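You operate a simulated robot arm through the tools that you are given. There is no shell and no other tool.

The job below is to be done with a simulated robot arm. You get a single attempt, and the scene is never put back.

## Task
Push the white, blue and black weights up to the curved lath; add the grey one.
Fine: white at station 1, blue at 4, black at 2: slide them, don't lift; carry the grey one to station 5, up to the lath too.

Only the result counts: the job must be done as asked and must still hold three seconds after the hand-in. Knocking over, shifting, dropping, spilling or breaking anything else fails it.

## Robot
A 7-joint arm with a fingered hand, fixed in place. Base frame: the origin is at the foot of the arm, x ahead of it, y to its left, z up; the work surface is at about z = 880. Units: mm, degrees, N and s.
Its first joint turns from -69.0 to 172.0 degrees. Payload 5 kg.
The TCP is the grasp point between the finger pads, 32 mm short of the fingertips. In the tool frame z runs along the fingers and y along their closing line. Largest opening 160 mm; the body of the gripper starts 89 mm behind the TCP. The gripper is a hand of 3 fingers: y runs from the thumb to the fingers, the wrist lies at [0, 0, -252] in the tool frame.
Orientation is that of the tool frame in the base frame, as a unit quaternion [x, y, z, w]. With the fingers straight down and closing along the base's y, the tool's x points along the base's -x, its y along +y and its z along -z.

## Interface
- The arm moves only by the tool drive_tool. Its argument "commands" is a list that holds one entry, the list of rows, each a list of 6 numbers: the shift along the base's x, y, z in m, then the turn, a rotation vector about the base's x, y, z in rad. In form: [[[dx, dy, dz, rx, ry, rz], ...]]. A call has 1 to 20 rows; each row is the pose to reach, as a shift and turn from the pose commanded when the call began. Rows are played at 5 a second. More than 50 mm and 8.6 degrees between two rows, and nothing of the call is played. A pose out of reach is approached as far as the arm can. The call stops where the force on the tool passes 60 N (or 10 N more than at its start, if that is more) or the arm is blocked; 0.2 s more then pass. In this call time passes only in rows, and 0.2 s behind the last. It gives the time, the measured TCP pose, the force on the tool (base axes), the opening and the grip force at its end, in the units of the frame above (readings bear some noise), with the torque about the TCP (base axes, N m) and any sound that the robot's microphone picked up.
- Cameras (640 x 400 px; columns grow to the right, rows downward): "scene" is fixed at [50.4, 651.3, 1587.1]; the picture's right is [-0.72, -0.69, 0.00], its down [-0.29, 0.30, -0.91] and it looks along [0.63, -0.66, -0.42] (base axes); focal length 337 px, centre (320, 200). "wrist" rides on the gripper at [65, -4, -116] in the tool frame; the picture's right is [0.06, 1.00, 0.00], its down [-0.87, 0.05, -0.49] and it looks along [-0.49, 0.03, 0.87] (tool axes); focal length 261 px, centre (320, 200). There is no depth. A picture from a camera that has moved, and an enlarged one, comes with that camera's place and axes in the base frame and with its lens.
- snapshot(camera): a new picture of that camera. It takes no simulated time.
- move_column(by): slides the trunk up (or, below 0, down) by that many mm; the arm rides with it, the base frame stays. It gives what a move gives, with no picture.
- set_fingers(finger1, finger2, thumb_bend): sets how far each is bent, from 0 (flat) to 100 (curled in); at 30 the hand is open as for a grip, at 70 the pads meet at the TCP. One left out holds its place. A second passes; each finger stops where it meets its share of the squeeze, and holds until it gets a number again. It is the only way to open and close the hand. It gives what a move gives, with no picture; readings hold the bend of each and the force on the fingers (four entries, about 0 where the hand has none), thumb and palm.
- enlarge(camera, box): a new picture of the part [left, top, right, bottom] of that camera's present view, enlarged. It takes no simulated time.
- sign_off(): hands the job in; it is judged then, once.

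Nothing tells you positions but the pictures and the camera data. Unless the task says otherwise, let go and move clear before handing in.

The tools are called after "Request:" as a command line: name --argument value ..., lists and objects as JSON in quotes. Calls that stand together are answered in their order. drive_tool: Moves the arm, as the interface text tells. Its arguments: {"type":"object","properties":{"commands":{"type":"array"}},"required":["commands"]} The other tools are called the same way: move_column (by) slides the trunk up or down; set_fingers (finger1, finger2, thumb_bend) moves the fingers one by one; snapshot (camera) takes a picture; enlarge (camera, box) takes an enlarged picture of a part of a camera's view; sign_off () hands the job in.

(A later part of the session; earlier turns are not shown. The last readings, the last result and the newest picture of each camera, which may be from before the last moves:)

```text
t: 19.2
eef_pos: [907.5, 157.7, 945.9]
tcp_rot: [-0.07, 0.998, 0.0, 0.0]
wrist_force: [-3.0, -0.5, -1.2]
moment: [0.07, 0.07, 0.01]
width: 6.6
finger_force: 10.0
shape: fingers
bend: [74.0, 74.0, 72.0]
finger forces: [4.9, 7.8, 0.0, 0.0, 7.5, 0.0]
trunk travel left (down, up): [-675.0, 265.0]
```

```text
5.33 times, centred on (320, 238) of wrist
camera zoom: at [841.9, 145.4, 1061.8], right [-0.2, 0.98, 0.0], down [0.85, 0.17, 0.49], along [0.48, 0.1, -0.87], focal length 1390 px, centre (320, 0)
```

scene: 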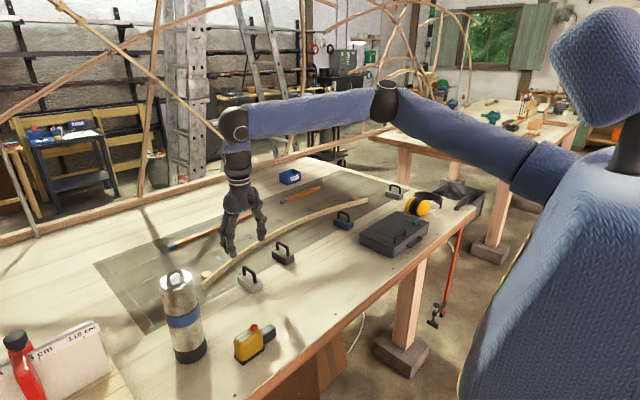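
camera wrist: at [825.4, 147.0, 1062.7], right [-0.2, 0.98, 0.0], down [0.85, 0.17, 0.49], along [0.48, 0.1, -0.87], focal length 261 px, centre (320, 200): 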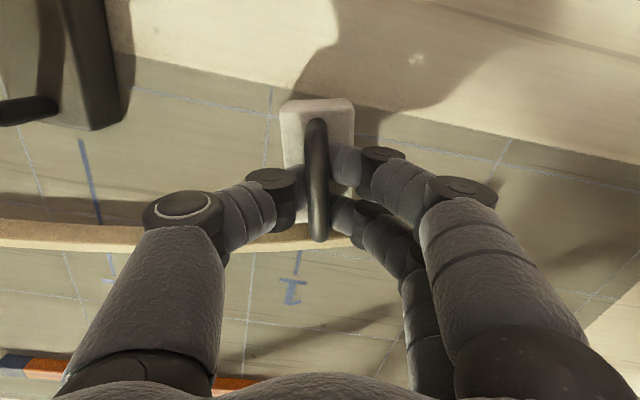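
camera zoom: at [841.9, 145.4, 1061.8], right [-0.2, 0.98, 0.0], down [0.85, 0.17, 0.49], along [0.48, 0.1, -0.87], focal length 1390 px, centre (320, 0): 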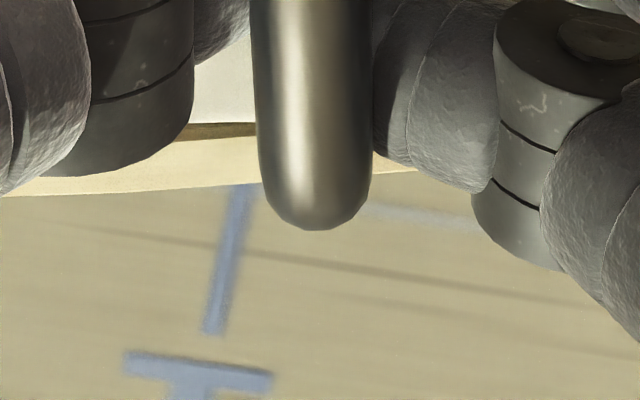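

The gap as seen from the wrist is only a few mm now. Next 2 mm steps.

Request:
drive_tool --commands '[[[0.001, 0, 0, 0, 0, 0], [0.002, 0, 0, 0, 0, 0]]]'

Request:
enlarge --camera "wrist" --box '[260, 200, 380, 275]'

Request:
enlarge --camera "scene" --box '[220, 245, 270, 285]'

```text
t: 19.8
eef_pos: [907.1, 156.0, 945.8]
tcp_rot: [-0.07, 0.998, 0.001, 0.001]
wrist_force: [-9.1, -5.0, -0.6]
moment: [0.06, 0.18, 0.14]
width: 5.9
finger_force: 12.9
shape: fingers
bend: [74.0, 74.0, 72.0]
finger forces: [3.3, 12.7, 0.1, 0.0, 9.3, 0.0]
trunk travel left (down, up): [-675.0, 265.0]
```

```text
5.33 times, centred on (320, 238) of wrist
camera zoom: at [843.4, 145.3, 1062.1], right [-0.2, 0.98, 0.0], down [0.85, 0.17, 0.49], along [0.48, 0.1, -0.87], focal length 1390 px, centre (320, 0)
```

zoom: 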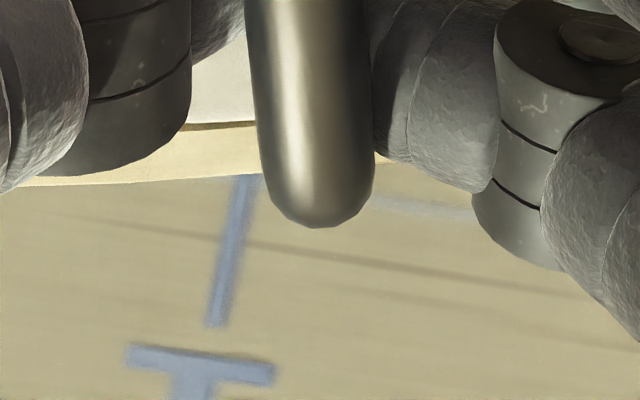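

```text
10.00 times, centred on (245, 265) of scene
camera zoom: at [50.4, 651.3, 1587.1], right [-0.72, -0.69, 0.0], down [-0.29, 0.3, -0.91], along [0.63, -0.66, -0.42], focal length 3369 px, centre (1070, -450)
```

zoom: 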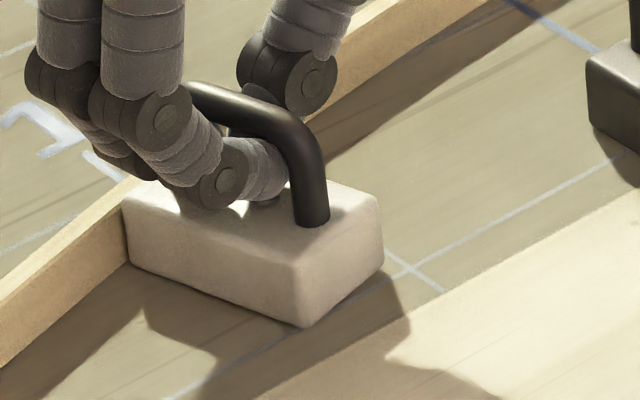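

Contact: fx rose to -9 N with a side component, matching the corner meeting the slanted lath, and the lath hasn't visibly moved. I'll open the fingers in place and then rise clear.

Request:
set_fingers --finger1 64 --finger2 64 --thumb_bend 64

Request:
set_fingers --finger1 55 --finger2 55 --thumb_bend 55

Request:
snapshot --camera "wrist"

Request:
enlarge --camera "scene" --box '[220, 245, 270, 285]'

```text
t: 20.8
eef_pos: [908.3, 158.1, 947.5]
tcp_rot: [-0.069, 0.998, 0.0, 0.0]
wrist_force: [2.1, -0.1, 11.7]
moment: [-0.09, -0.13, 0.03]
width: 30.9
finger_force: 5.7
shape: fingers
bend: [64.0, 64.0, 64.0]
finger forces: [0.0, 4.1, 0.1, 0.1, 7.5, 0.0]
trunk travel left (down, up): [-675.0, 265.0]
```

```text
t: 21.8
eef_pos: [908.3, 157.9, 945.9]
tcp_rot: [-0.07, 0.998, -0.001, 0.0]
wrist_force: [-0.7, -0.6, 0.6]
moment: [0.01, 0.01, -0.02]
width: 66.4
finger_force: 0.0
shape: fingers
bend: [55.0, 55.0, 55.0]
finger forces: [0.0, 0.1, 0.0, 0.0, 0.1, 0.1]
trunk travel left (down, up): [-675.0, 265.0]
```

```text
taken
camera wrist: at [844.0, 145.9, 1062.0], right [-0.2, 0.98, 0.0], down [0.85, 0.17, 0.49], along [0.48, 0.1, -0.87], focal length 261 px, centre (320, 200)
```

wrist: 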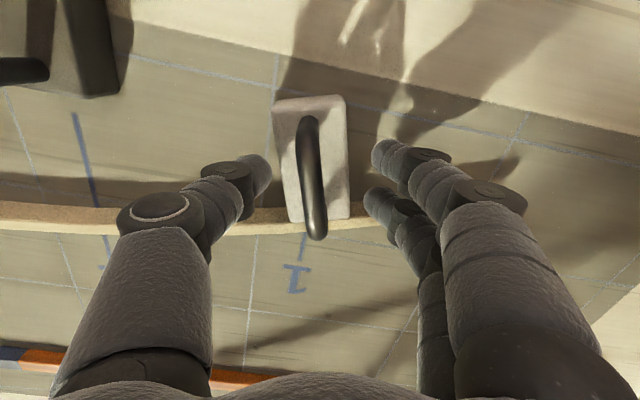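

```text
10.00 times, centred on (245, 265) of scene
camera zoom: at [50.4, 651.3, 1587.1], right [-0.72, -0.69, 0.0], down [-0.29, 0.3, -0.91], along [0.63, -0.66, -0.42], focal length 3369 px, centre (1070, -450)
```

zoom: 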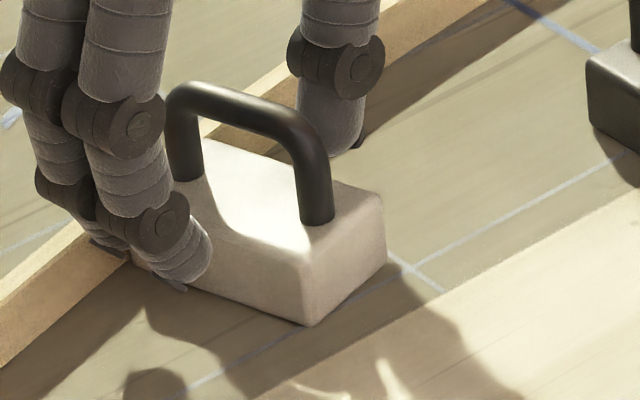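

The fingers are open and the white block has settled closer to flush against the lath. While opening, the tips pressed on the block's top, so for the other weights I'll hold the hand a little higher. Rising clear now and checking the result.

Request:
drive_tool --commands '[[[0, 0, 0.02, 0, 0, 0], [0, 0, 0.05, 0, 0, 0], [0, 0, 0.08, 0, 0, 0], [-0.01, -0.01, 0.11, 0, 0, -0.05], [-0.03, -0.03, 0.13, 0, 0, -0.1], [-0.05, -0.05, 0.13, 0, 0, -0.14]]]'

Request:
snapshot --camera "wrist"

Request:
enlarge --camera "scene" --box '[190, 220, 310, 300]'

```text
t: 23.2
eef_pos: [859.6, 107.4, 1076.2]
tcp_rot: [-0.001, 1.0, 0.0, -0.001]
wrist_force: [-1.6, -0.5, -0.5]
moment: [0.03, 0.0, 0.03]
width: 66.5
finger_force: 0.0
shape: fingers
bend: [55.0, 55.0, 55.0]
finger forces: [0.1, 0.1, 0.1, 0.0, 0.0, 0.0]
trunk travel left (down, up): [-675.0, 265.0]
```

```text
taken
camera wrist: at [793.5, 104.2, 1192.8], right [-0.06, 1.0, 0.0], down [0.87, 0.05, 0.49], along [0.49, 0.03, -0.87], focal length 261 px, centre (320, 200)
```

wrist: 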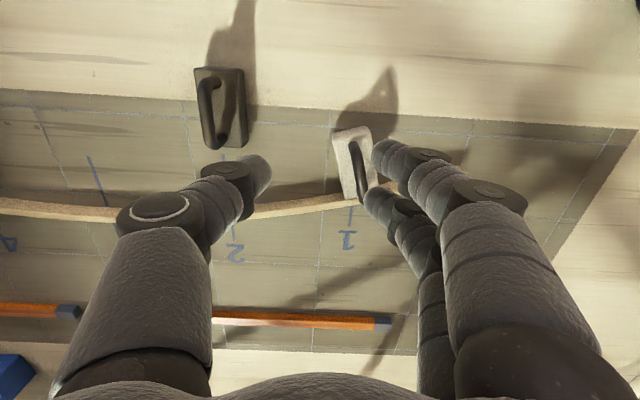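

```text
5.00 times, centred on (250, 260) of scene
camera zoom: at [50.4, 651.3, 1587.1], right [-0.72, -0.69, 0.0], down [-0.29, 0.3, -0.91], along [0.63, -0.66, -0.42], focal length 1684 px, centre (670, -100)
```

zoom: 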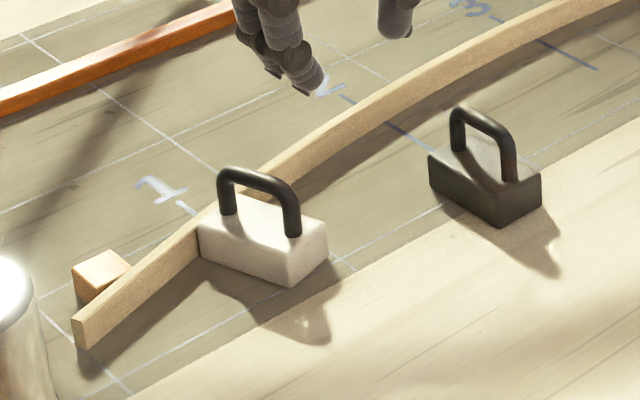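

The white weight sits against the lath at station 1. I'll zoom in to confirm contact, and look at the black weight at the same time.

Request:
enlarge --camera "wrist" --box '[310, 110, 410, 260]'

Request:
enlarge --camera "wrist" --box '[150, 50, 310, 150]'

Request:
enlarge --camera "scene" --box '[220, 245, 270, 285]'

```text
2.67 times, centred on (360, 185) of wrist
camera zoom: at [793.5, 104.2, 1192.8], right [-0.06, 1.0, 0.0], down [0.87, 0.05, 0.49], along [0.49, 0.03, -0.87], focal length 695 px, centre (213, 240)
```

zoom: 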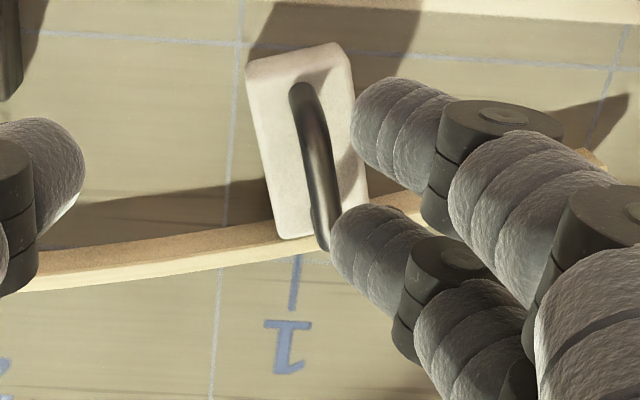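

```text
4.00 times, centred on (230, 100) of wrist
camera zoom: at [793.5, 104.2, 1192.8], right [-0.06, 1.0, 0.0], down [0.87, 0.05, 0.49], along [0.49, 0.03, -0.87], focal length 1043 px, centre (680, 600)
```

zoom: 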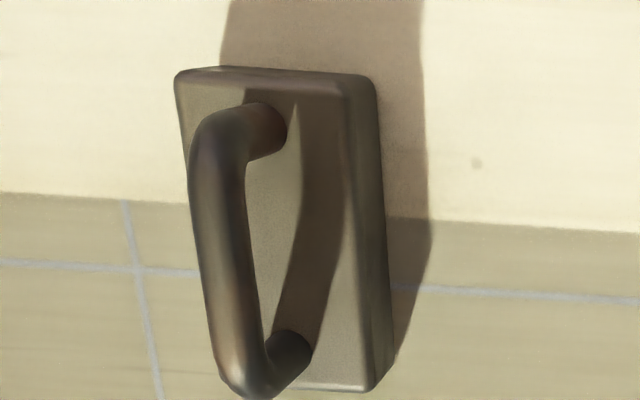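

```text
10.00 times, centred on (245, 265) of scene
camera zoom: at [50.4, 651.3, 1587.1], right [-0.72, -0.69, 0.0], down [-0.29, 0.3, -0.91], along [0.63, -0.66, -0.42], focal length 3369 px, centre (1070, -450)
```

zoom: 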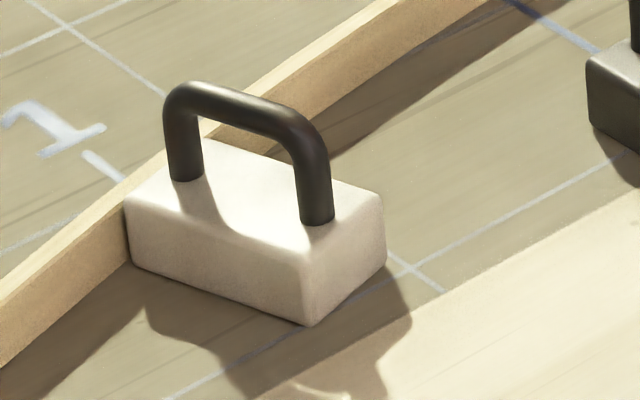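

White is flush against the lath: its front centre is about 5 mm to one side of line 1 and its body centre about 7 mm to the other. Next is the black weight, with its handle centred near (851.5, -1). I'll move above it at height first.

Request:
drive_tool --commands '[[[-0.002, -0.03, 0, 0, 0, 0], [-0.004, -0.06, 0, 0, 0, 0], [-0.006, -0.09, -0.01, 0, 0, 0], [-0.0075, -0.1085, -0.03, 0, 0, 0], [-0.0075, -0.1085, -0.06, 0, 0, 0], [-0.0075, -0.1085, -0.09, 0, 0, 0]]]'

Request:
snapshot --camera "wrist"

Request:
enlarge --camera "scene" --box '[230, 210, 330, 290]'

```text
t: 24.6
eef_pos: [853.0, -1.2, 987.5]
tcp_rot: [0.001, 1.0, 0.0, 0.0]
wrist_force: [-0.3, -0.7, -0.5]
moment: [-0.01, 0.03, 0.0]
width: 66.4
finger_force: 0.1
shape: fingers
bend: [55.0, 55.0, 55.0]
finger forces: [0.1, 0.1, 0.0, 0.0, 0.0, 0.0]
trunk travel left (down, up): [-675.0, 265.0]
```

```text
taken
camera wrist: at [786.9, -4.8, 1102.8], right [-0.06, 1.0, 0.0], down [0.87, 0.05, 0.49], along [0.49, 0.03, -0.87], focal length 261 px, centre (320, 200)
```

wrist: 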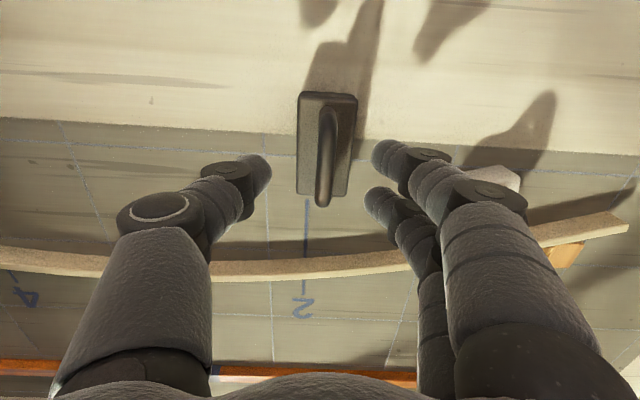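

```text
5.00 times, centred on (280, 250) of scene
camera zoom: at [50.4, 651.3, 1587.1], right [-0.72, -0.69, 0.0], down [-0.29, 0.3, -0.91], along [0.63, -0.66, -0.42], focal length 1684 px, centre (520, -50)
```

zoom: 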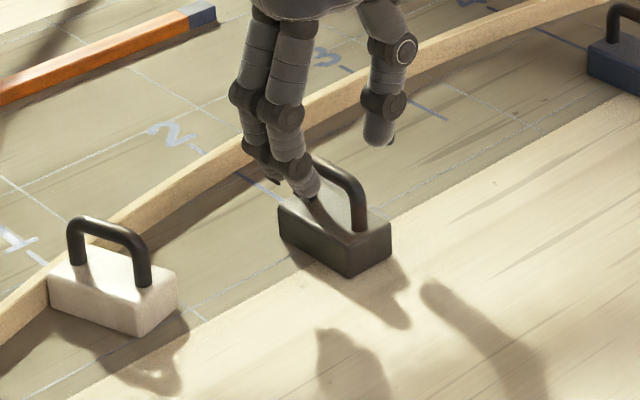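

A nearer view puts black's handle at about (849, 4), with the bar at z ≈ 946 and the block top at ≈ 911. I'll centre over it and descend to 952.

Request:
drive_tool --commands '[[[-0.002, 0.003, -0.01, 0, 0, 0], [-0.003, 0.005, -0.025, 0, 0, 0], [-0.003, 0.005, -0.035, 0, 0, 0]]]'

Request:
set_fingers --finger1 66 --finger2 66 --thumb_bend 66

Request:
enlarge --camera "wrist" --box '[220, 80, 440, 270]'

Request:
enlarge --camera "scene" --box '[250, 220, 320, 275]'

```text
t: 25.4
eef_pos: [849.0, 3.9, 949.7]
tcp_rot: [0.0, 1.0, 0.0, 0.0]
wrist_force: [-0.8, 0.6, 0.5]
moment: [0.02, -0.02, -0.02]
width: 66.4
finger_force: 0.1
shape: fingers
bend: [55.0, 55.0, 55.0]
finger forces: [0.0, 0.1, 0.0, 0.0, 0.0, 0.1]
trunk travel left (down, up): [-675.0, 265.0]
```

```text
t: 26.4
eef_pos: [847.7, 3.9, 950.7]
tcp_rot: [0.001, 1.0, 0.0, 0.0]
wrist_force: [0.6, 0.1, 0.8]
moment: [-0.03, 0.01, 0.04]
width: 26.0
finger_force: 0.0
shape: fingers
bend: [66.0, 66.0, 66.0]
finger forces: [0.0, 0.0, 0.0, 0.0, 0.1, 0.0]
trunk travel left (down, up): [-675.0, 265.0]
```

```text
2.11 times, centred on (330, 175) of wrist
camera zoom: at [782.6, 0.8, 1067.1], right [-0.06, 1.0, 0.0], down [0.87, 0.05, 0.49], along [0.49, 0.03, -0.87], focal length 549 px, centre (299, 253)
```

zoom: 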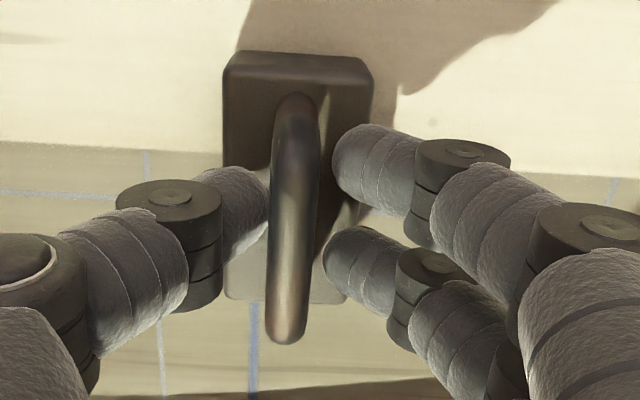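

```text
7.27 times, centred on (285, 248) of scene
camera zoom: at [50.4, 651.3, 1587.1], right [-0.72, -0.69, 0.0], down [-0.29, 0.3, -0.91], along [0.63, -0.66, -0.42], focal length 2450 px, centre (574, -146)
```

zoom: 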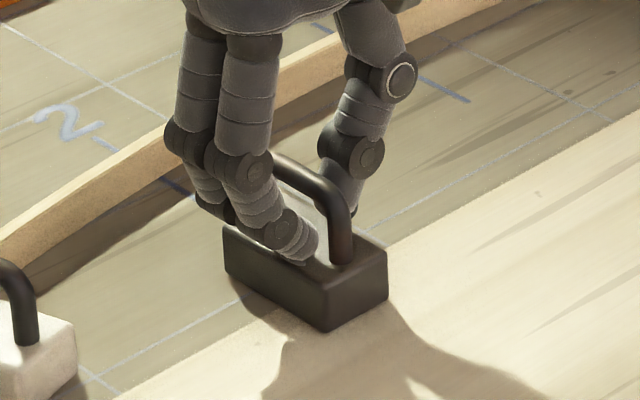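

The bar is between the pads, slightly towards the thumb. I'll shift 1.5 mm and close gently.

Request:
drive_tool --commands '[[[0, -0.0015, 0, 0, 0, 0]]]'

Request:
set_fingers --finger1 71 --finger2 71 --thumb_bend 71

Request:
enlarge --camera "wrist" --box '[220, 80, 440, 270]'

Request:
enlarge --camera "scene" --box '[250, 220, 320, 275]'

```text
t: 26.8
eef_pos: [848.7, 1.2, 950.0]
tcp_rot: [0.0, 1.0, 0.0, 0.001]
wrist_force: [-0.2, 0.2, 0.7]
moment: [0.0, 0.01, 0.0]
width: 26.1
finger_force: 0.0
shape: fingers
bend: [66.0, 66.0, 66.0]
finger forces: [0.1, 0.0, 0.0, 0.0, 0.0, 0.0]
trunk travel left (down, up): [-675.0, 265.0]
```

```text
t: 27.8
eef_pos: [848.6, 2.8, 951.2]
tcp_rot: [0.0, 1.0, 0.0, 0.001]
wrist_force: [0.2, 0.7, 0.7]
moment: [0.05, -0.01, -0.06]
width: 14.4
finger_force: 2.5
shape: fingers
bend: [69.0, 71.0, 70.0]
finger forces: [2.5, 0.6, 0.0, 0.0, 2.3, 0.0]
trunk travel left (down, up): [-675.0, 265.0]
```

```text
2.11 times, centred on (330, 175) of wrist
camera zoom: at [782.8, -0.9, 1066.7], right [-0.06, 1.0, 0.0], down [0.87, 0.05, 0.49], along [0.49, 0.03, -0.87], focal length 549 px, centre (299, 253)
```

zoom: 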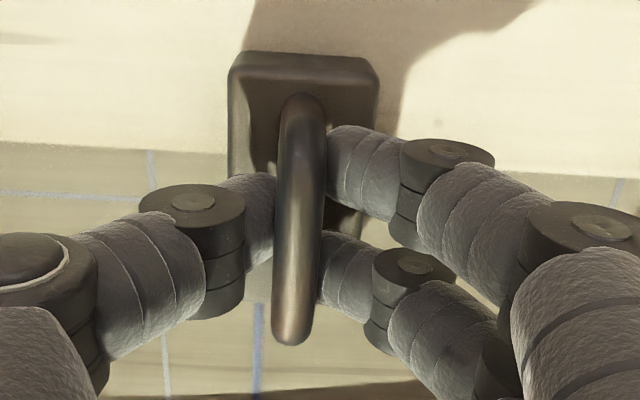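

```text
7.27 times, centred on (285, 248) of scene
camera zoom: at [50.4, 651.3, 1587.1], right [-0.72, -0.69, 0.0], down [-0.29, 0.3, -0.91], along [0.63, -0.66, -0.42], focal length 2450 px, centre (574, -146)
```

zoom: 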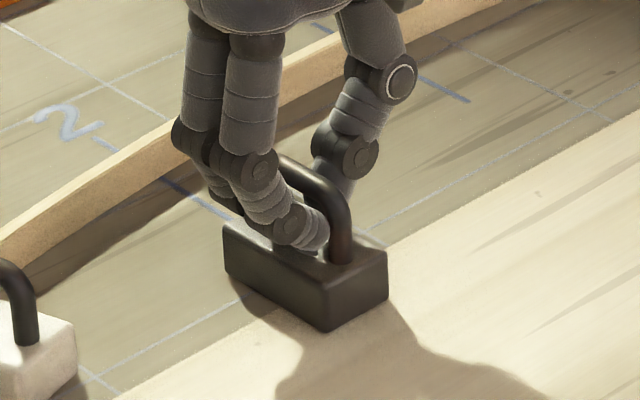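

A light 2.5 N grip with no lift. I'll lower 3 mm first, then squeeze a little more so the pads don't wedge the block up.

Request:
drive_tool --commands '[[[0, 0, -0.0015, 0, 0, 0], [0, 0, -0.0035, 0, 0, 0]]]'

Request:
set_fingers --finger1 73 --finger2 73 --thumb_bend 73

Request:
enlarge --camera "scene" --box '[250, 220, 320, 275]'

```text
t: 28.4
eef_pos: [848.4, 3.0, 948.3]
tcp_rot: [0.001, 1.0, -0.001, 0.0]
wrist_force: [1.1, 1.4, 2.8]
moment: [0.07, 0.04, -0.03]
width: 13.3
finger_force: 2.4
shape: fingers
bend: [70.0, 71.0, 70.0]
finger forces: [3.5, 0.0, 0.0, 0.1, 1.5, 0.0]
trunk travel left (down, up): [-675.0, 265.0]
```

```text
t: 29.4
eef_pos: [847.9, 3.4, 947.2]
tcp_rot: [0.0, 1.0, 0.0, 0.0]
wrist_force: [0.2, 0.7, 0.5]
moment: [0.05, 0.01, -0.09]
width: 11.8
finger_force: 6.4
shape: fingers
bend: [72.0, 72.0, 71.0]
finger forces: [4.9, 1.8, 0.0, 0.0, 5.3, 0.0]
trunk travel left (down, up): [-675.0, 265.0]
```

```text
7.27 times, centred on (285, 248) of scene
camera zoom: at [50.4, 651.3, 1587.1], right [-0.72, -0.69, 0.0], down [-0.29, 0.3, -0.91], along [0.63, -0.66, -0.42], focal length 2450 px, centre (574, -146)
```

zoom: 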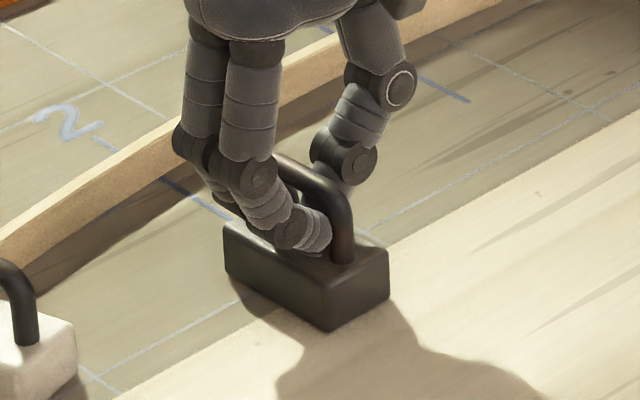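

No vertical load now and a 6 N grip. I'll slide the black block about 45 mm, easing it in -y and turning it slightly.

Request:
drive_tool --commands '[[[0.008, -0.0015, 0, 0, 0, 0.014], [0.016, -0.003, 0, 0, 0, 0.028], [0.024, -0.0045, 0, 0, 0, 0.042], [0.032, -0.006, 0, 0, 0, 0.056], [0.04, -0.007, 0, 0, 0, 0.07], [0.046, -0.008, 0, 0, 0, 0.08]]]'

Request:
drive_tool --commands '[[[0.008, -0.001, 0, 0, 0, 0.014], [0.016, -0.002, 0, 0, 0, 0.028], [0.024, -0.003, 0, 0, 0, 0.042], [0.032, -0.004, 0, 0, 0, 0.056], [0.038, -0.005, 0, 0, 0, 0.06]]]'

Request:
snapshot --camera "wrist"

Request:
enlarge --camera "scene" --box '[230, 210, 310, 270]'

```text
t: 30.8
eef_pos: [895.1, -5.0, 948.2]
tcp_rot: [-0.04, 0.999, 0.0, -0.001]
wrist_force: [-1.5, 0.5, 0.7]
moment: [0.02, 0.0, 0.0]
width: 9.4
finger_force: 5.2
shape: fingers
bend: [72.0, 72.0, 72.0]
finger forces: [2.2, 2.8, 0.0, 0.0, 4.5, 0.0]
trunk travel left (down, up): [-675.0, 265.0]
```

```text
t: 32.0
eef_pos: [933.2, -10.4, 947.2]
tcp_rot: [-0.07, 0.998, -0.001, 0.0]
wrist_force: [-0.4, 0.4, -0.8]
moment: [0.04, 0.05, -0.03]
width: 9.2
finger_force: 5.0
shape: fingers
bend: [72.0, 72.0, 71.0]
finger forces: [2.2, 3.2, 0.1, 0.1, 5.1, 0.1]
trunk travel left (down, up): [-675.0, 265.0]
```

```text
taken
camera wrist: at [868.6, -22.0, 1063.5], right [-0.2, 0.98, 0.0], down [0.85, 0.17, 0.49], along [0.48, 0.1, -0.87], focal length 261 px, centre (320, 200)
```

wrist: 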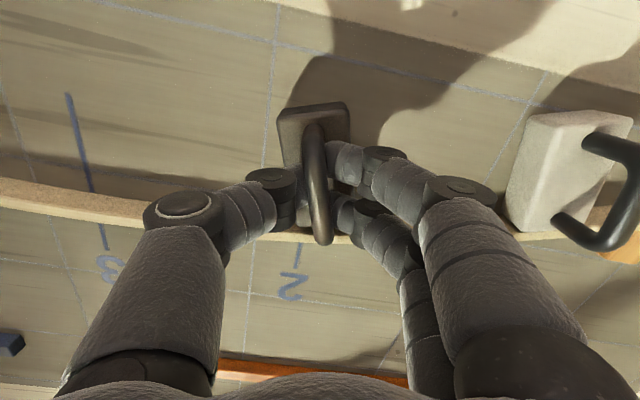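

```text
6.67 times, centred on (270, 240) of scene
camera zoom: at [50.4, 651.3, 1587.1], right [-0.72, -0.69, 0.0], down [-0.29, 0.3, -0.91], along [0.63, -0.66, -0.42], focal length 2246 px, centre (653, -67)
```

zoom: 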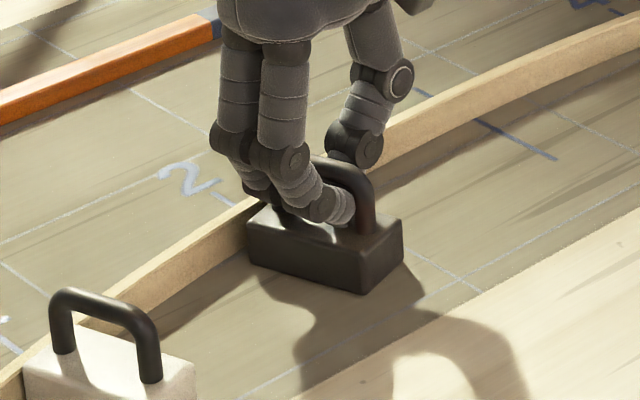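

The black block is close to the lath. I'll check the gap and creep on.

Request:
drive_tool --commands '[[[0.002, 0, 0, 0, 0, 0], [0.004, 0, 0, 0, 0, 0]]]'

Request:
enlarge --camera "wrist" --box '[260, 200, 380, 275]'

Request:
enlarge --camera "scene" --box '[250, 225, 300, 265]'

```text
t: 32.6
eef_pos: [937.0, -9.9, 947.4]
tcp_rot: [-0.07, 0.998, 0.0, 0.0]
wrist_force: [0.3, 0.0, -0.3]
moment: [0.03, 0.0, -0.01]
width: 8.8
finger_force: 5.0
shape: fingers
bend: [72.0, 72.0, 71.0]
finger forces: [2.2, 3.5, 0.1, 0.0, 5.0, 0.0]
trunk travel left (down, up): [-675.0, 265.0]
```

```text
5.33 times, centred on (320, 238) of wrist
camera zoom: at [872.2, -21.4, 1063.5], right [-0.2, 0.98, 0.0], down [0.85, 0.17, 0.49], along [0.48, 0.1, -0.87], focal length 1390 px, centre (320, 0)
```

zoom: 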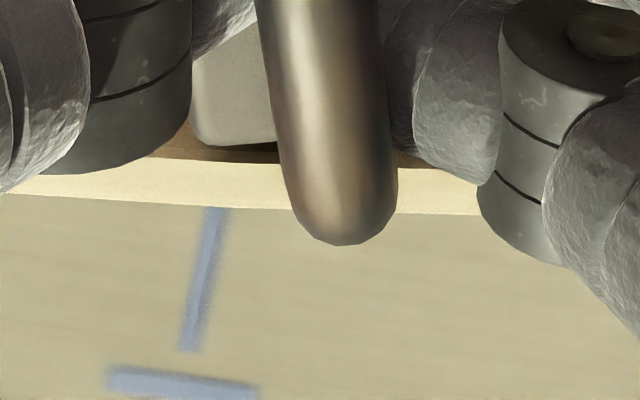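

```text
10.00 times, centred on (275, 245) of scene
camera zoom: at [50.4, 651.3, 1587.1], right [-0.72, -0.69, 0.0], down [-0.29, 0.3, -0.91], along [0.63, -0.66, -0.42], focal length 3369 px, centre (770, -250)
```

zoom: 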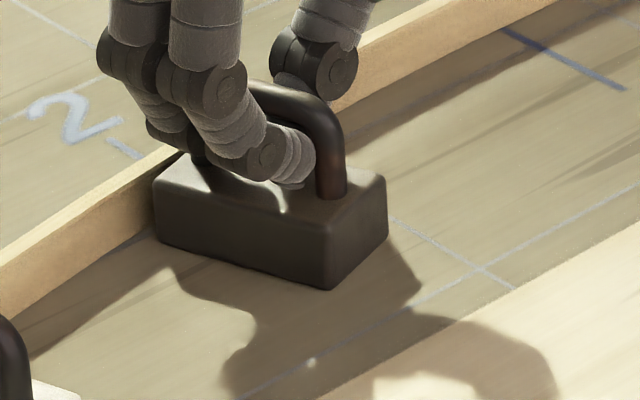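

The black block has turned to about 15–17° of yaw, more than the roughly 10° lath slope at station 2. I'll rotate the hand back by about 6° in place, then look again.

Request:
drive_tool --commands '[[[0, 0, 0, 0, 0, -0.035], [0, 0, 0, 0, 0, -0.07], [0, 0, 0, 0, 0, -0.105]]]'

Request:
snapshot --camera "wrist"

Request:
enlarge --camera "wrist" --box '[260, 100, 380, 275]'

Request:
enlarge --camera "scene" --box '[250, 225, 300, 265]'

```text
t: 33.4
eef_pos: [937.8, -9.7, 947.8]
tcp_rot: [-0.017, 1.0, 0.0, 0.0]
wrist_force: [-1.1, 0.3, 0.5]
moment: [-0.01, 0.03, 0.03]
width: 8.5
finger_force: 5.2
shape: fingers
bend: [72.0, 72.0, 71.0]
finger forces: [1.8, 3.7, 0.1, 0.0, 5.0, 0.0]
trunk travel left (down, up): [-675.0, 265.0]
```

```text
taken
camera wrist: at [871.6, -14.9, 1063.3], right [-0.1, 1.0, 0.0], down [0.87, 0.08, 0.49], along [0.49, 0.05, -0.87], focal length 261 px, centre (320, 200)
```

wrist: 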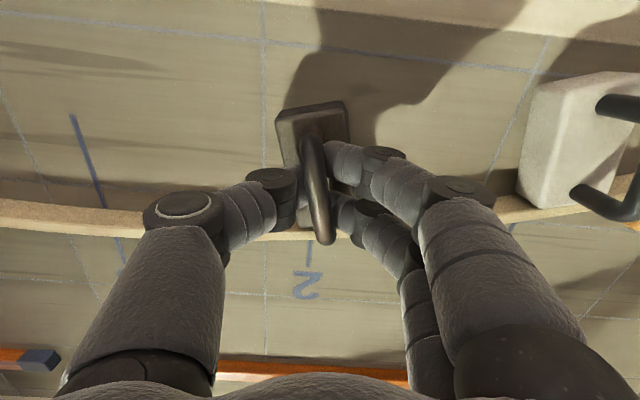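

```text
2.29 times, centred on (320, 188) of wrist
camera zoom: at [871.6, -14.9, 1063.3], right [-0.1, 1.0, 0.0], down [0.87, 0.08, 0.49], along [0.49, 0.05, -0.87], focal length 596 px, centre (320, 229)
```

zoom: 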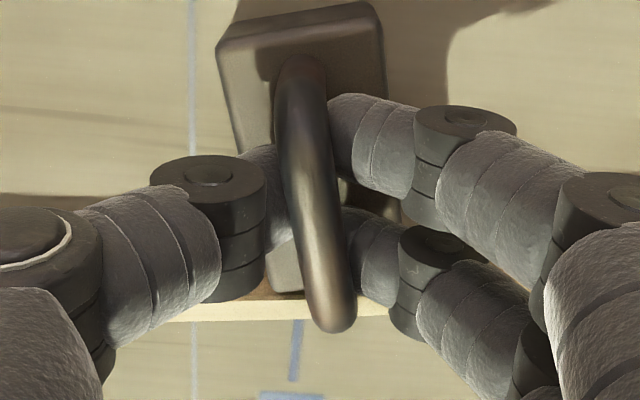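

```text
10.00 times, centred on (275, 245) of scene
camera zoom: at [50.4, 651.3, 1587.1], right [-0.72, -0.69, 0.0], down [-0.29, 0.3, -0.91], along [0.63, -0.66, -0.42], focal length 3369 px, centre (770, -250)
```

zoom: 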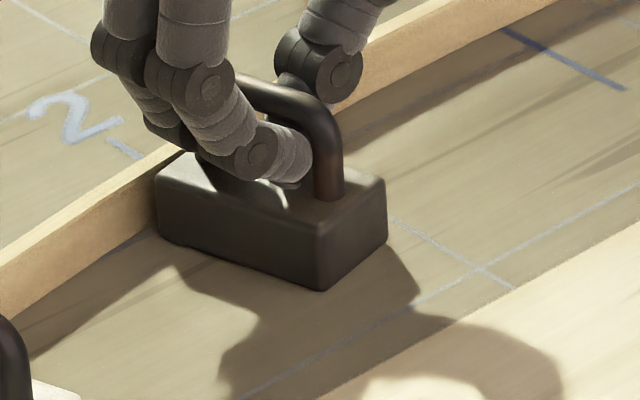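

The block only partly follows the hand's rotation because the light grip slips in yaw. Pushing on will bring one front corner to the lath and square it up, as happened with white, so I'll creep forward.

Request:
drive_tool --commands '[[[0.0015, 0, 0, 0, 0, 0], [0.003, 0, 0, 0, 0, 0]]]'

Request:
drive_tool --commands '[[[0.0015, 0, 0, 0, 0, 0], [0.003, 0, 0, 0, 0, 0]]]'

Request:
enlarge --camera "wrist" --box '[260, 100, 380, 275]'

Request:
enlarge --camera "scene" --box '[250, 225, 300, 265]'

```text
t: 34.0
eef_pos: [940.9, -9.8, 947.5]
tcp_rot: [-0.016, 1.0, 0.0, 0.0]
wrist_force: [-1.1, 0.4, -0.4]
moment: [0.01, 0.01, 0.0]
width: 8.5
finger_force: 5.3
shape: fingers
bend: [72.0, 72.0, 71.0]
finger forces: [2.1, 3.3, 0.0, 0.1, 4.5, 0.1]
trunk travel left (down, up): [-675.0, 265.0]
```

```text
t: 34.6
eef_pos: [942.0, -9.6, 948.0]
tcp_rot: [-0.017, 1.0, 0.0, -0.001]
wrist_force: [-5.8, 1.6, -0.2]
moment: [0.03, 0.14, -0.03]
width: 8.5
finger_force: 4.7
shape: fingers
bend: [72.0, 72.0, 71.0]
finger forces: [2.3, 4.1, 0.0, 0.0, 3.9, 0.0]
trunk travel left (down, up): [-675.0, 265.0]
```

```text
2.29 times, centred on (320, 188) of wrist
camera zoom: at [876.5, -14.6, 1063.5], right [-0.1, 1.0, 0.0], down [0.87, 0.08, 0.49], along [0.49, 0.05, -0.87], focal length 596 px, centre (320, 229)
```

zoom: 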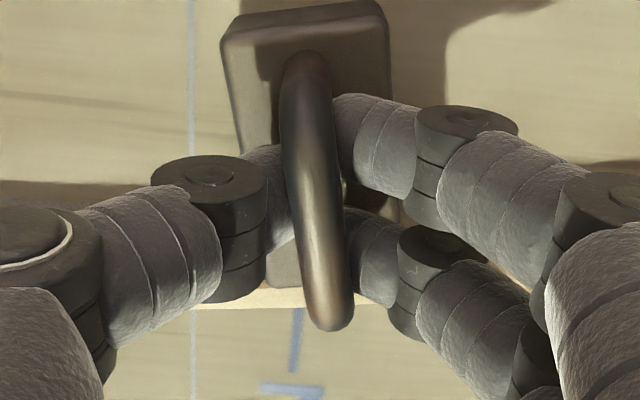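

```text
10.00 times, centred on (275, 245) of scene
camera zoom: at [50.4, 651.3, 1587.1], right [-0.72, -0.69, 0.0], down [-0.29, 0.3, -0.91], along [0.63, -0.66, -0.42], focal length 3369 px, centre (770, -250)
```

zoom: 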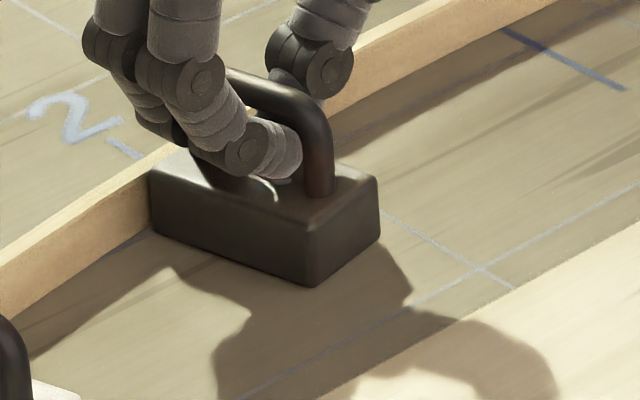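

First contact at fx ≈ -6 N. I'll push another 2–3 mm to square it against the lath, watching the force.

Request:
drive_tool --commands '[[[0.001, 0, 0, 0, 0, 0], [0.002, 0, 0, 0, 0, 0]]]'

Request:
enlarge --camera "wrist" --box '[260, 100, 380, 275]'

Request:
enlarge --camera "scene" --box '[250, 225, 300, 265]'

```text
t: 35.2
eef_pos: [943.8, -9.6, 948.0]
tcp_rot: [-0.017, 1.0, 0.0, 0.0]
wrist_force: [-8.2, 1.5, 0.0]
moment: [0.04, 0.17, 0.02]
width: 8.1
finger_force: 6.4
shape: fingers
bend: [72.0, 72.0, 72.0]
finger forces: [2.9, 7.3, 0.0, 0.0, 3.2, 0.1]
trunk travel left (down, up): [-675.0, 265.0]
```

```text
2.29 times, centred on (320, 188) of wrist
camera zoom: at [878.8, -14.5, 1064.2], right [-0.1, 1.0, 0.0], down [0.87, 0.08, 0.49], along [0.49, 0.05, -0.87], focal length 596 px, centre (320, 229)
```

zoom: 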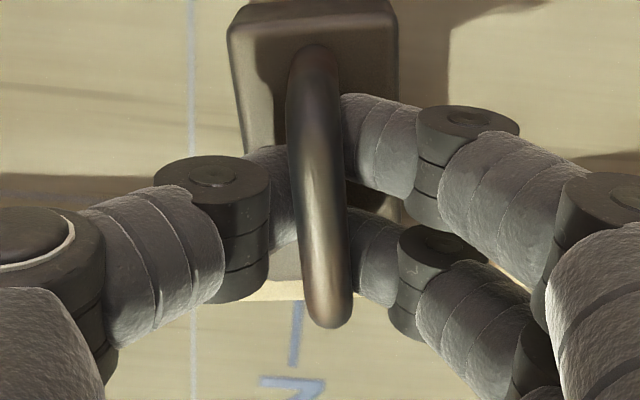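

```text
10.00 times, centred on (275, 245) of scene
camera zoom: at [50.4, 651.3, 1587.1], right [-0.72, -0.69, 0.0], down [-0.29, 0.3, -0.91], along [0.63, -0.66, -0.42], focal length 3369 px, centre (770, -250)
```

zoom: 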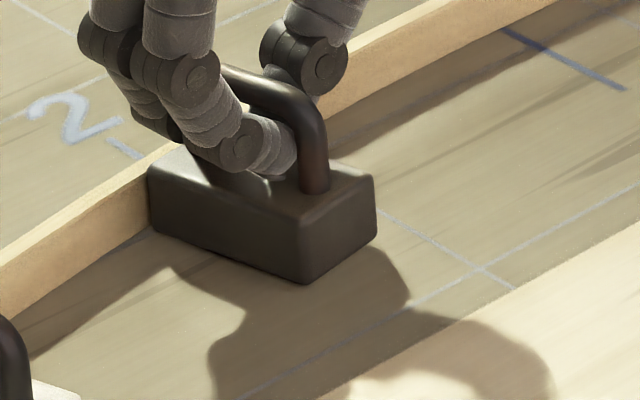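

The block has squared up: yaw about 8–10°, centre y ≈ -9, and fx only -8 N. I'll release slightly, rise a few mm so the tips don't press the block, then open and lift clear.

Request:
set_fingers --finger1 68 --finger2 68 --thumb_bend 68

Request:
drive_tool --commands '[[[0, 0, 0.004, 0, 0, 0], [0, 0, 0.007, 0, 0, 0]]]'

Request:
set_fingers --finger1 57 --finger2 57 --thumb_bend 57

Request:
snapshot --camera "wrist"

Request:
enlarge --camera "scene" --box '[250, 225, 300, 265]'

```text
t: 36.2
eef_pos: [945.9, -10.3, 948.6]
tcp_rot: [-0.018, 1.0, 0.0, 0.0]
wrist_force: [-4.0, -0.8, 1.6]
moment: [-0.01, 0.09, 0.04]
width: 17.7
finger_force: 2.0
shape: fingers
bend: [68.0, 70.0, 68.0]
finger forces: [0.0, 4.0, 0.0, 0.0, 0.0, 0.1]
trunk travel left (down, up): [-675.0, 265.0]
```

```text
t: 36.8
eef_pos: [944.8, -11.0, 954.4]
tcp_rot: [-0.018, 1.0, 0.0, -0.001]
wrist_force: [-0.5, 1.0, -1.9]
moment: [-0.02, 0.04, 0.03]
width: 17.9
finger_force: 0.7
shape: fingers
bend: [68.0, 68.0, 68.0]
finger forces: [0.0, 0.9, 0.0, 0.0, 0.0, 0.0]
trunk travel left (down, up): [-675.0, 265.0]
```

```text
t: 37.8
eef_pos: [944.6, -10.4, 954.8]
tcp_rot: [-0.018, 1.0, 0.0, 0.001]
wrist_force: [-0.5, 0.4, -0.2]
moment: [-0.04, 0.0, 0.01]
width: 62.5
finger_force: 0.1
shape: fingers
bend: [56.0, 56.0, 56.0]
finger forces: [0.0, 0.0, 0.1, 0.0, 0.0, 0.0]
trunk travel left (down, up): [-675.0, 265.0]
```

```text
taken
camera wrist: at [879.0, -15.0, 1070.8], right [-0.1, 1.0, 0.0], down [0.87, 0.08, 0.49], along [0.49, 0.05, -0.87], focal length 261 px, centre (320, 200)
```

wrist: 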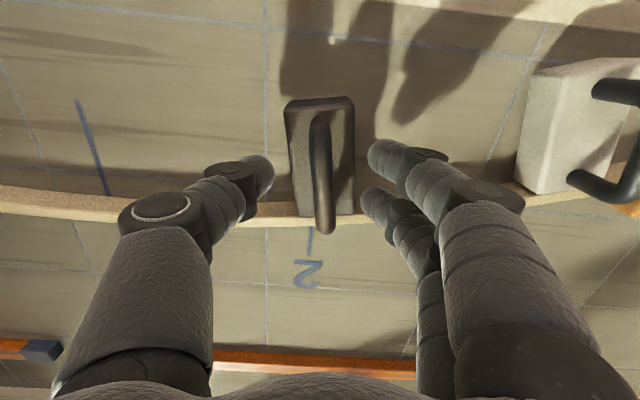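

```text
10.00 times, centred on (275, 245) of scene
camera zoom: at [50.4, 651.3, 1587.1], right [-0.72, -0.69, 0.0], down [-0.29, 0.3, -0.91], along [0.63, -0.66, -0.42], focal length 3369 px, centre (770, -250)
```

zoom: 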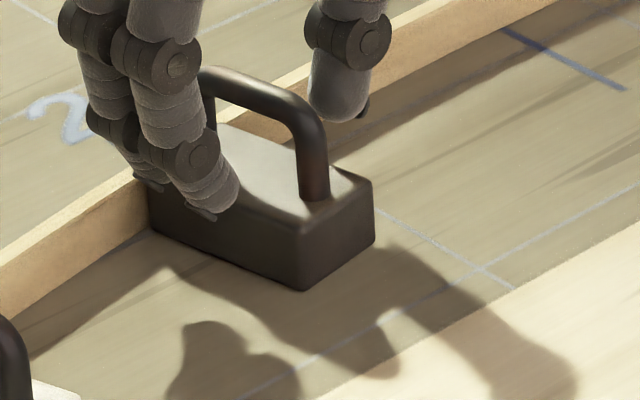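

The black weight looks squared against the lath. I'll rise clear, check it, and then head towards the blue weight.

Request:
drive_tool --commands '[[[0, 0, 0.025, 0, 0, 0], [0, 0, 0.06, 0, 0, 0], [-0.01, 0, 0.09, 0, 0, -0.01], [-0.03, -0.02, 0.11, 0, 0, -0.02], [-0.05, -0.05, 0.12, 0, 0, -0.035]]]'

Request:
snapshot --camera "wrist"

Request:
enlarge --camera "scene" --box '[250, 225, 300, 265]'

Request:
snapshot --camera "scene"

```text
t: 39.0
eef_pos: [892.4, -62.2, 1075.7]
tcp_rot: [0.0, 1.0, 0.001, 0.0]
wrist_force: [0.1, 0.1, 0.6]
moment: [0.07, 0.0, 0.0]
width: 62.8
finger_force: 0.0
shape: fingers
bend: [56.0, 56.0, 56.0]
finger forces: [0.0, 0.1, 0.0, 0.1, 0.1, 0.0]
trunk travel left (down, up): [-675.0, 265.0]
```

```text
taken
camera wrist: at [826.8, -64.9, 1191.1], right [-0.06, 1.0, 0.0], down [0.87, 0.05, 0.49], along [0.49, 0.03, -0.87], focal length 261 px, centre (320, 200)
```

wrist: 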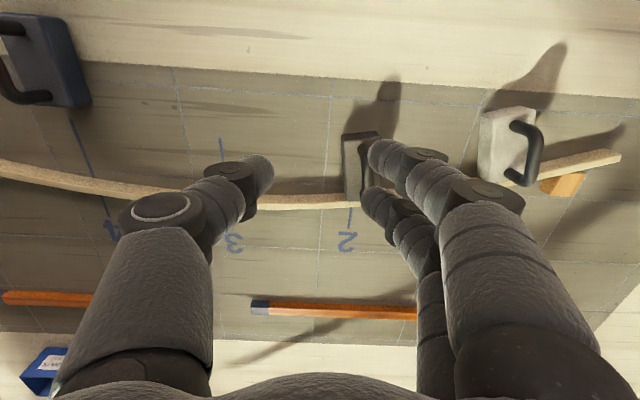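

```text
10.00 times, centred on (275, 245) of scene
camera zoom: at [50.4, 651.3, 1587.1], right [-0.72, -0.69, 0.0], down [-0.29, 0.3, -0.91], along [0.63, -0.66, -0.42], focal length 3369 px, centre (770, -250)
```

zoom: 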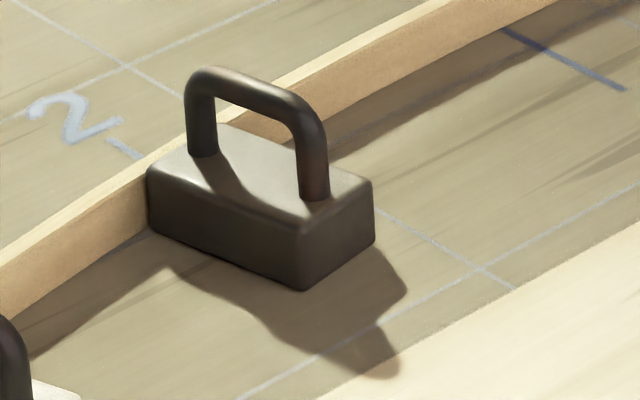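

```text
taken
```

scene: 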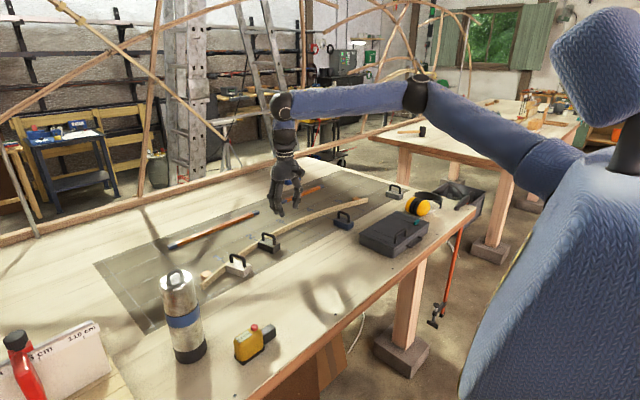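

Request:
enlarge --camera "wrist" --box '[300, 100, 580, 270]'

Request:
enlarge --camera "wrist" --box '[0, 0, 160, 110]'

```text
2.29 times, centred on (440, 185) of wrist
camera zoom: at [826.8, -64.9, 1191.1], right [-0.06, 1.0, 0.0], down [0.87, 0.05, 0.49], along [0.49, 0.03, -0.87], focal length 596 px, centre (46, 234)
```

zoom: 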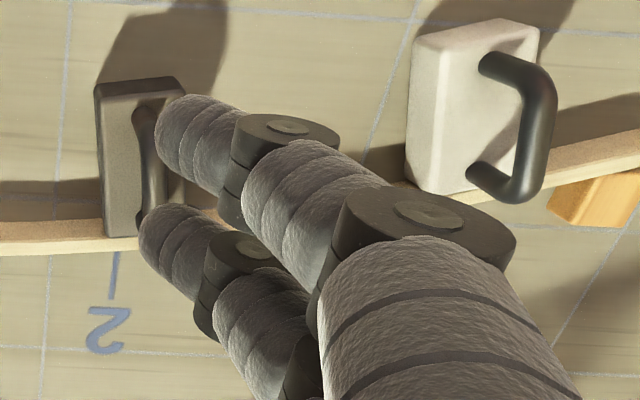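

```text
3.64 times, centred on (80, 55) of wrist
camera zoom: at [826.8, -64.9, 1191.1], right [-0.06, 1.0, 0.0], down [0.87, 0.05, 0.49], along [0.49, 0.03, -0.87], focal length 948 px, centre (1193, 727)
```

zoom: 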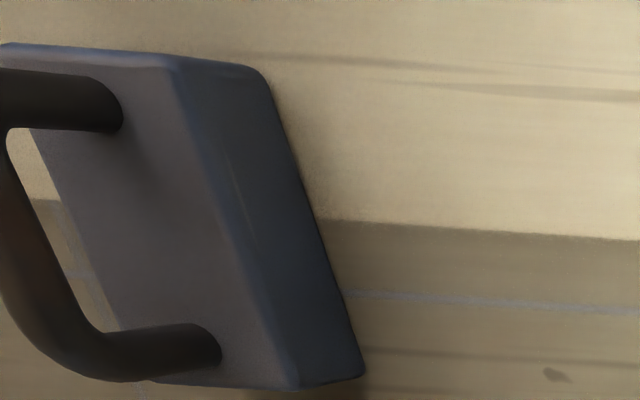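

White and black are both against the lath. Next I'll move to a hover over the blue weight near (850, -337).

Request:
drive_tool --commands '[[[-0.006, -0.03, 0, 0, 0, 0], [-0.012, -0.065, 0, 0, 0, 0], [-0.018, -0.1, 0, 0, 0, 0], [-0.024, -0.135, 0, 0, 0, 0], [-0.03, -0.17, 0, 0, 0, 0], [-0.036, -0.205, 0, 0, 0, 0], [-0.04, -0.24, 0, 0, 0, 0], [-0.042, -0.265, -0.01, 0, 0, 0], [-0.042, -0.275, -0.04, 0, 0, 0]]]'

Request:
snapshot --camera "wrist"

Request:
enlarge --camera "wrist" --box '[240, 70, 400, 250]'

Request:
snapshot --camera "scene"

```text
t: 41.0
eef_pos: [852.2, -335.7, 1033.5]
tcp_rot: [0.001, 1.0, 0.001, -0.002]
wrist_force: [0.5, -0.4, -0.4]
moment: [0.0, 0.01, -0.03]
width: 62.7
finger_force: 0.1
shape: fingers
bend: [56.0, 56.0, 56.0]
finger forces: [0.0, 0.0, 0.1, 0.0, 0.1, 0.0]
trunk travel left (down, up): [-675.0, 265.0]
```

```text
taken
camera wrist: at [787.4, -338.6, 1149.3], right [-0.06, 1.0, 0.0], down [0.87, 0.05, 0.49], along [0.49, 0.03, -0.87], focal length 261 px, centre (320, 200)
```

wrist: 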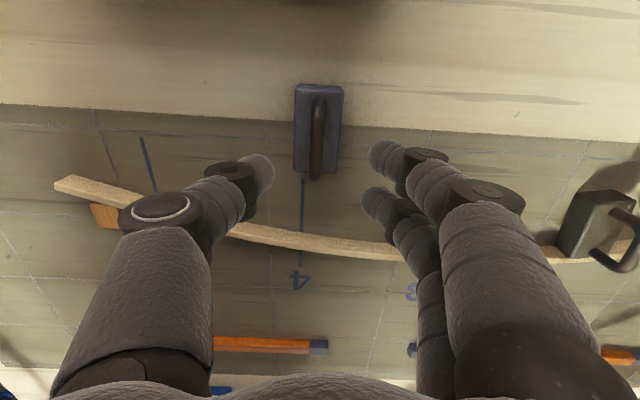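

```text
2.22 times, centred on (320, 160) of wrist
camera zoom: at [787.4, -338.6, 1149.3], right [-0.06, 1.0, 0.0], down [0.87, 0.05, 0.49], along [0.49, 0.03, -0.87], focal length 579 px, centre (320, 289)
```

zoom: 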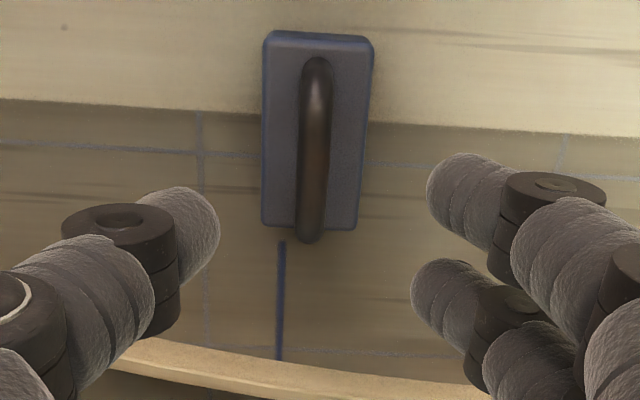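

```text
taken
```

scene: 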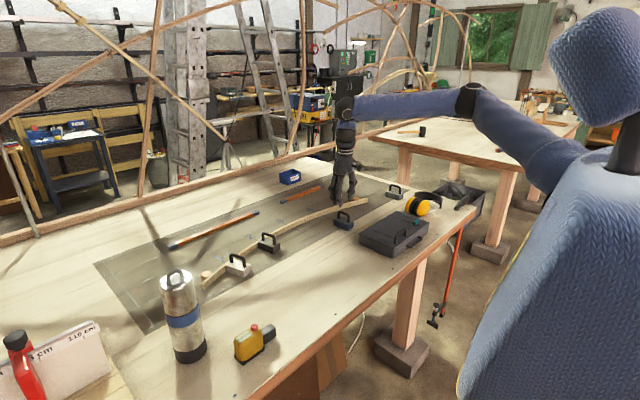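

Blue's handle is centred near (848.6, -337.5) and line 4 is at y ≈ -350.7. Its final spot lies at about 1000 mm radius, past the straight-down reach, so I'll tilt the hand about 15° forward before gripping.

Request:
drive_tool --commands '[[[-0.001, -0.001, 0, 0, -0.08, 0], [-0.002, -0.002, 0, 0, -0.16, 0], [-0.003, -0.0025, -0.005, 0, -0.22, 0], [-0.003, -0.0025, -0.02, 0, -0.26, 0], [-0.003, -0.0025, -0.045, 0, -0.26, 0]]]'

Request:
snapshot --camera "wrist"

Request:
enlarge --camera "scene" --box '[300, 170, 400, 250]'

```text
t: 42.2
eef_pos: [850.5, -337.6, 989.7]
tcp_rot: [0.001, 0.992, 0.001, 0.13]
wrist_force: [-0.5, -0.5, -0.6]
moment: [0.02, 0.01, -0.02]
width: 62.6
finger_force: 0.1
shape: fingers
bend: [56.0, 56.0, 56.0]
finger forces: [0.1, 0.0, 0.0, 0.1, 0.0, 0.0]
trunk travel left (down, up): [-675.0, 265.0]
```

```text
taken
camera wrist: at [756.2, -340.1, 1084.6], right [-0.06, 1.0, -0.01], down [0.71, 0.05, 0.7], along [0.7, 0.03, -0.72], focal length 261 px, centre (320, 200)
```

wrist: 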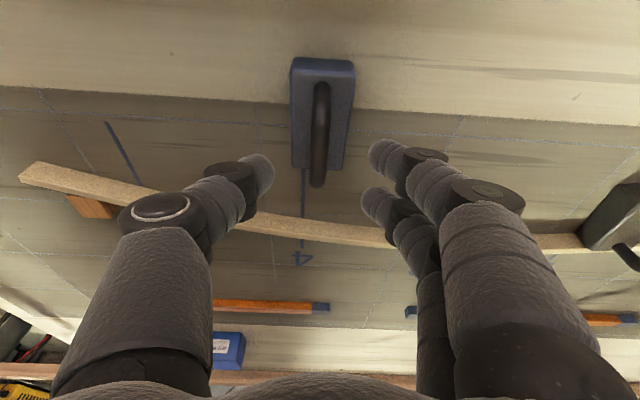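

```text
5.00 times, centred on (350, 210) of scene
camera zoom: at [50.4, 651.3, 1587.1], right [-0.72, -0.69, 0.0], down [-0.29, 0.3, -0.91], along [0.63, -0.66, -0.42], focal length 1684 px, centre (170, 150)
```

zoom: 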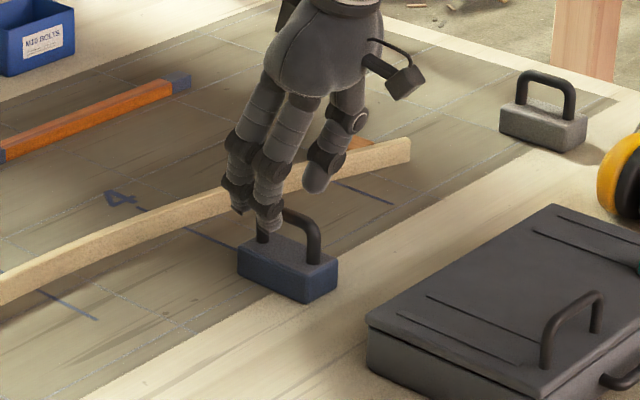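

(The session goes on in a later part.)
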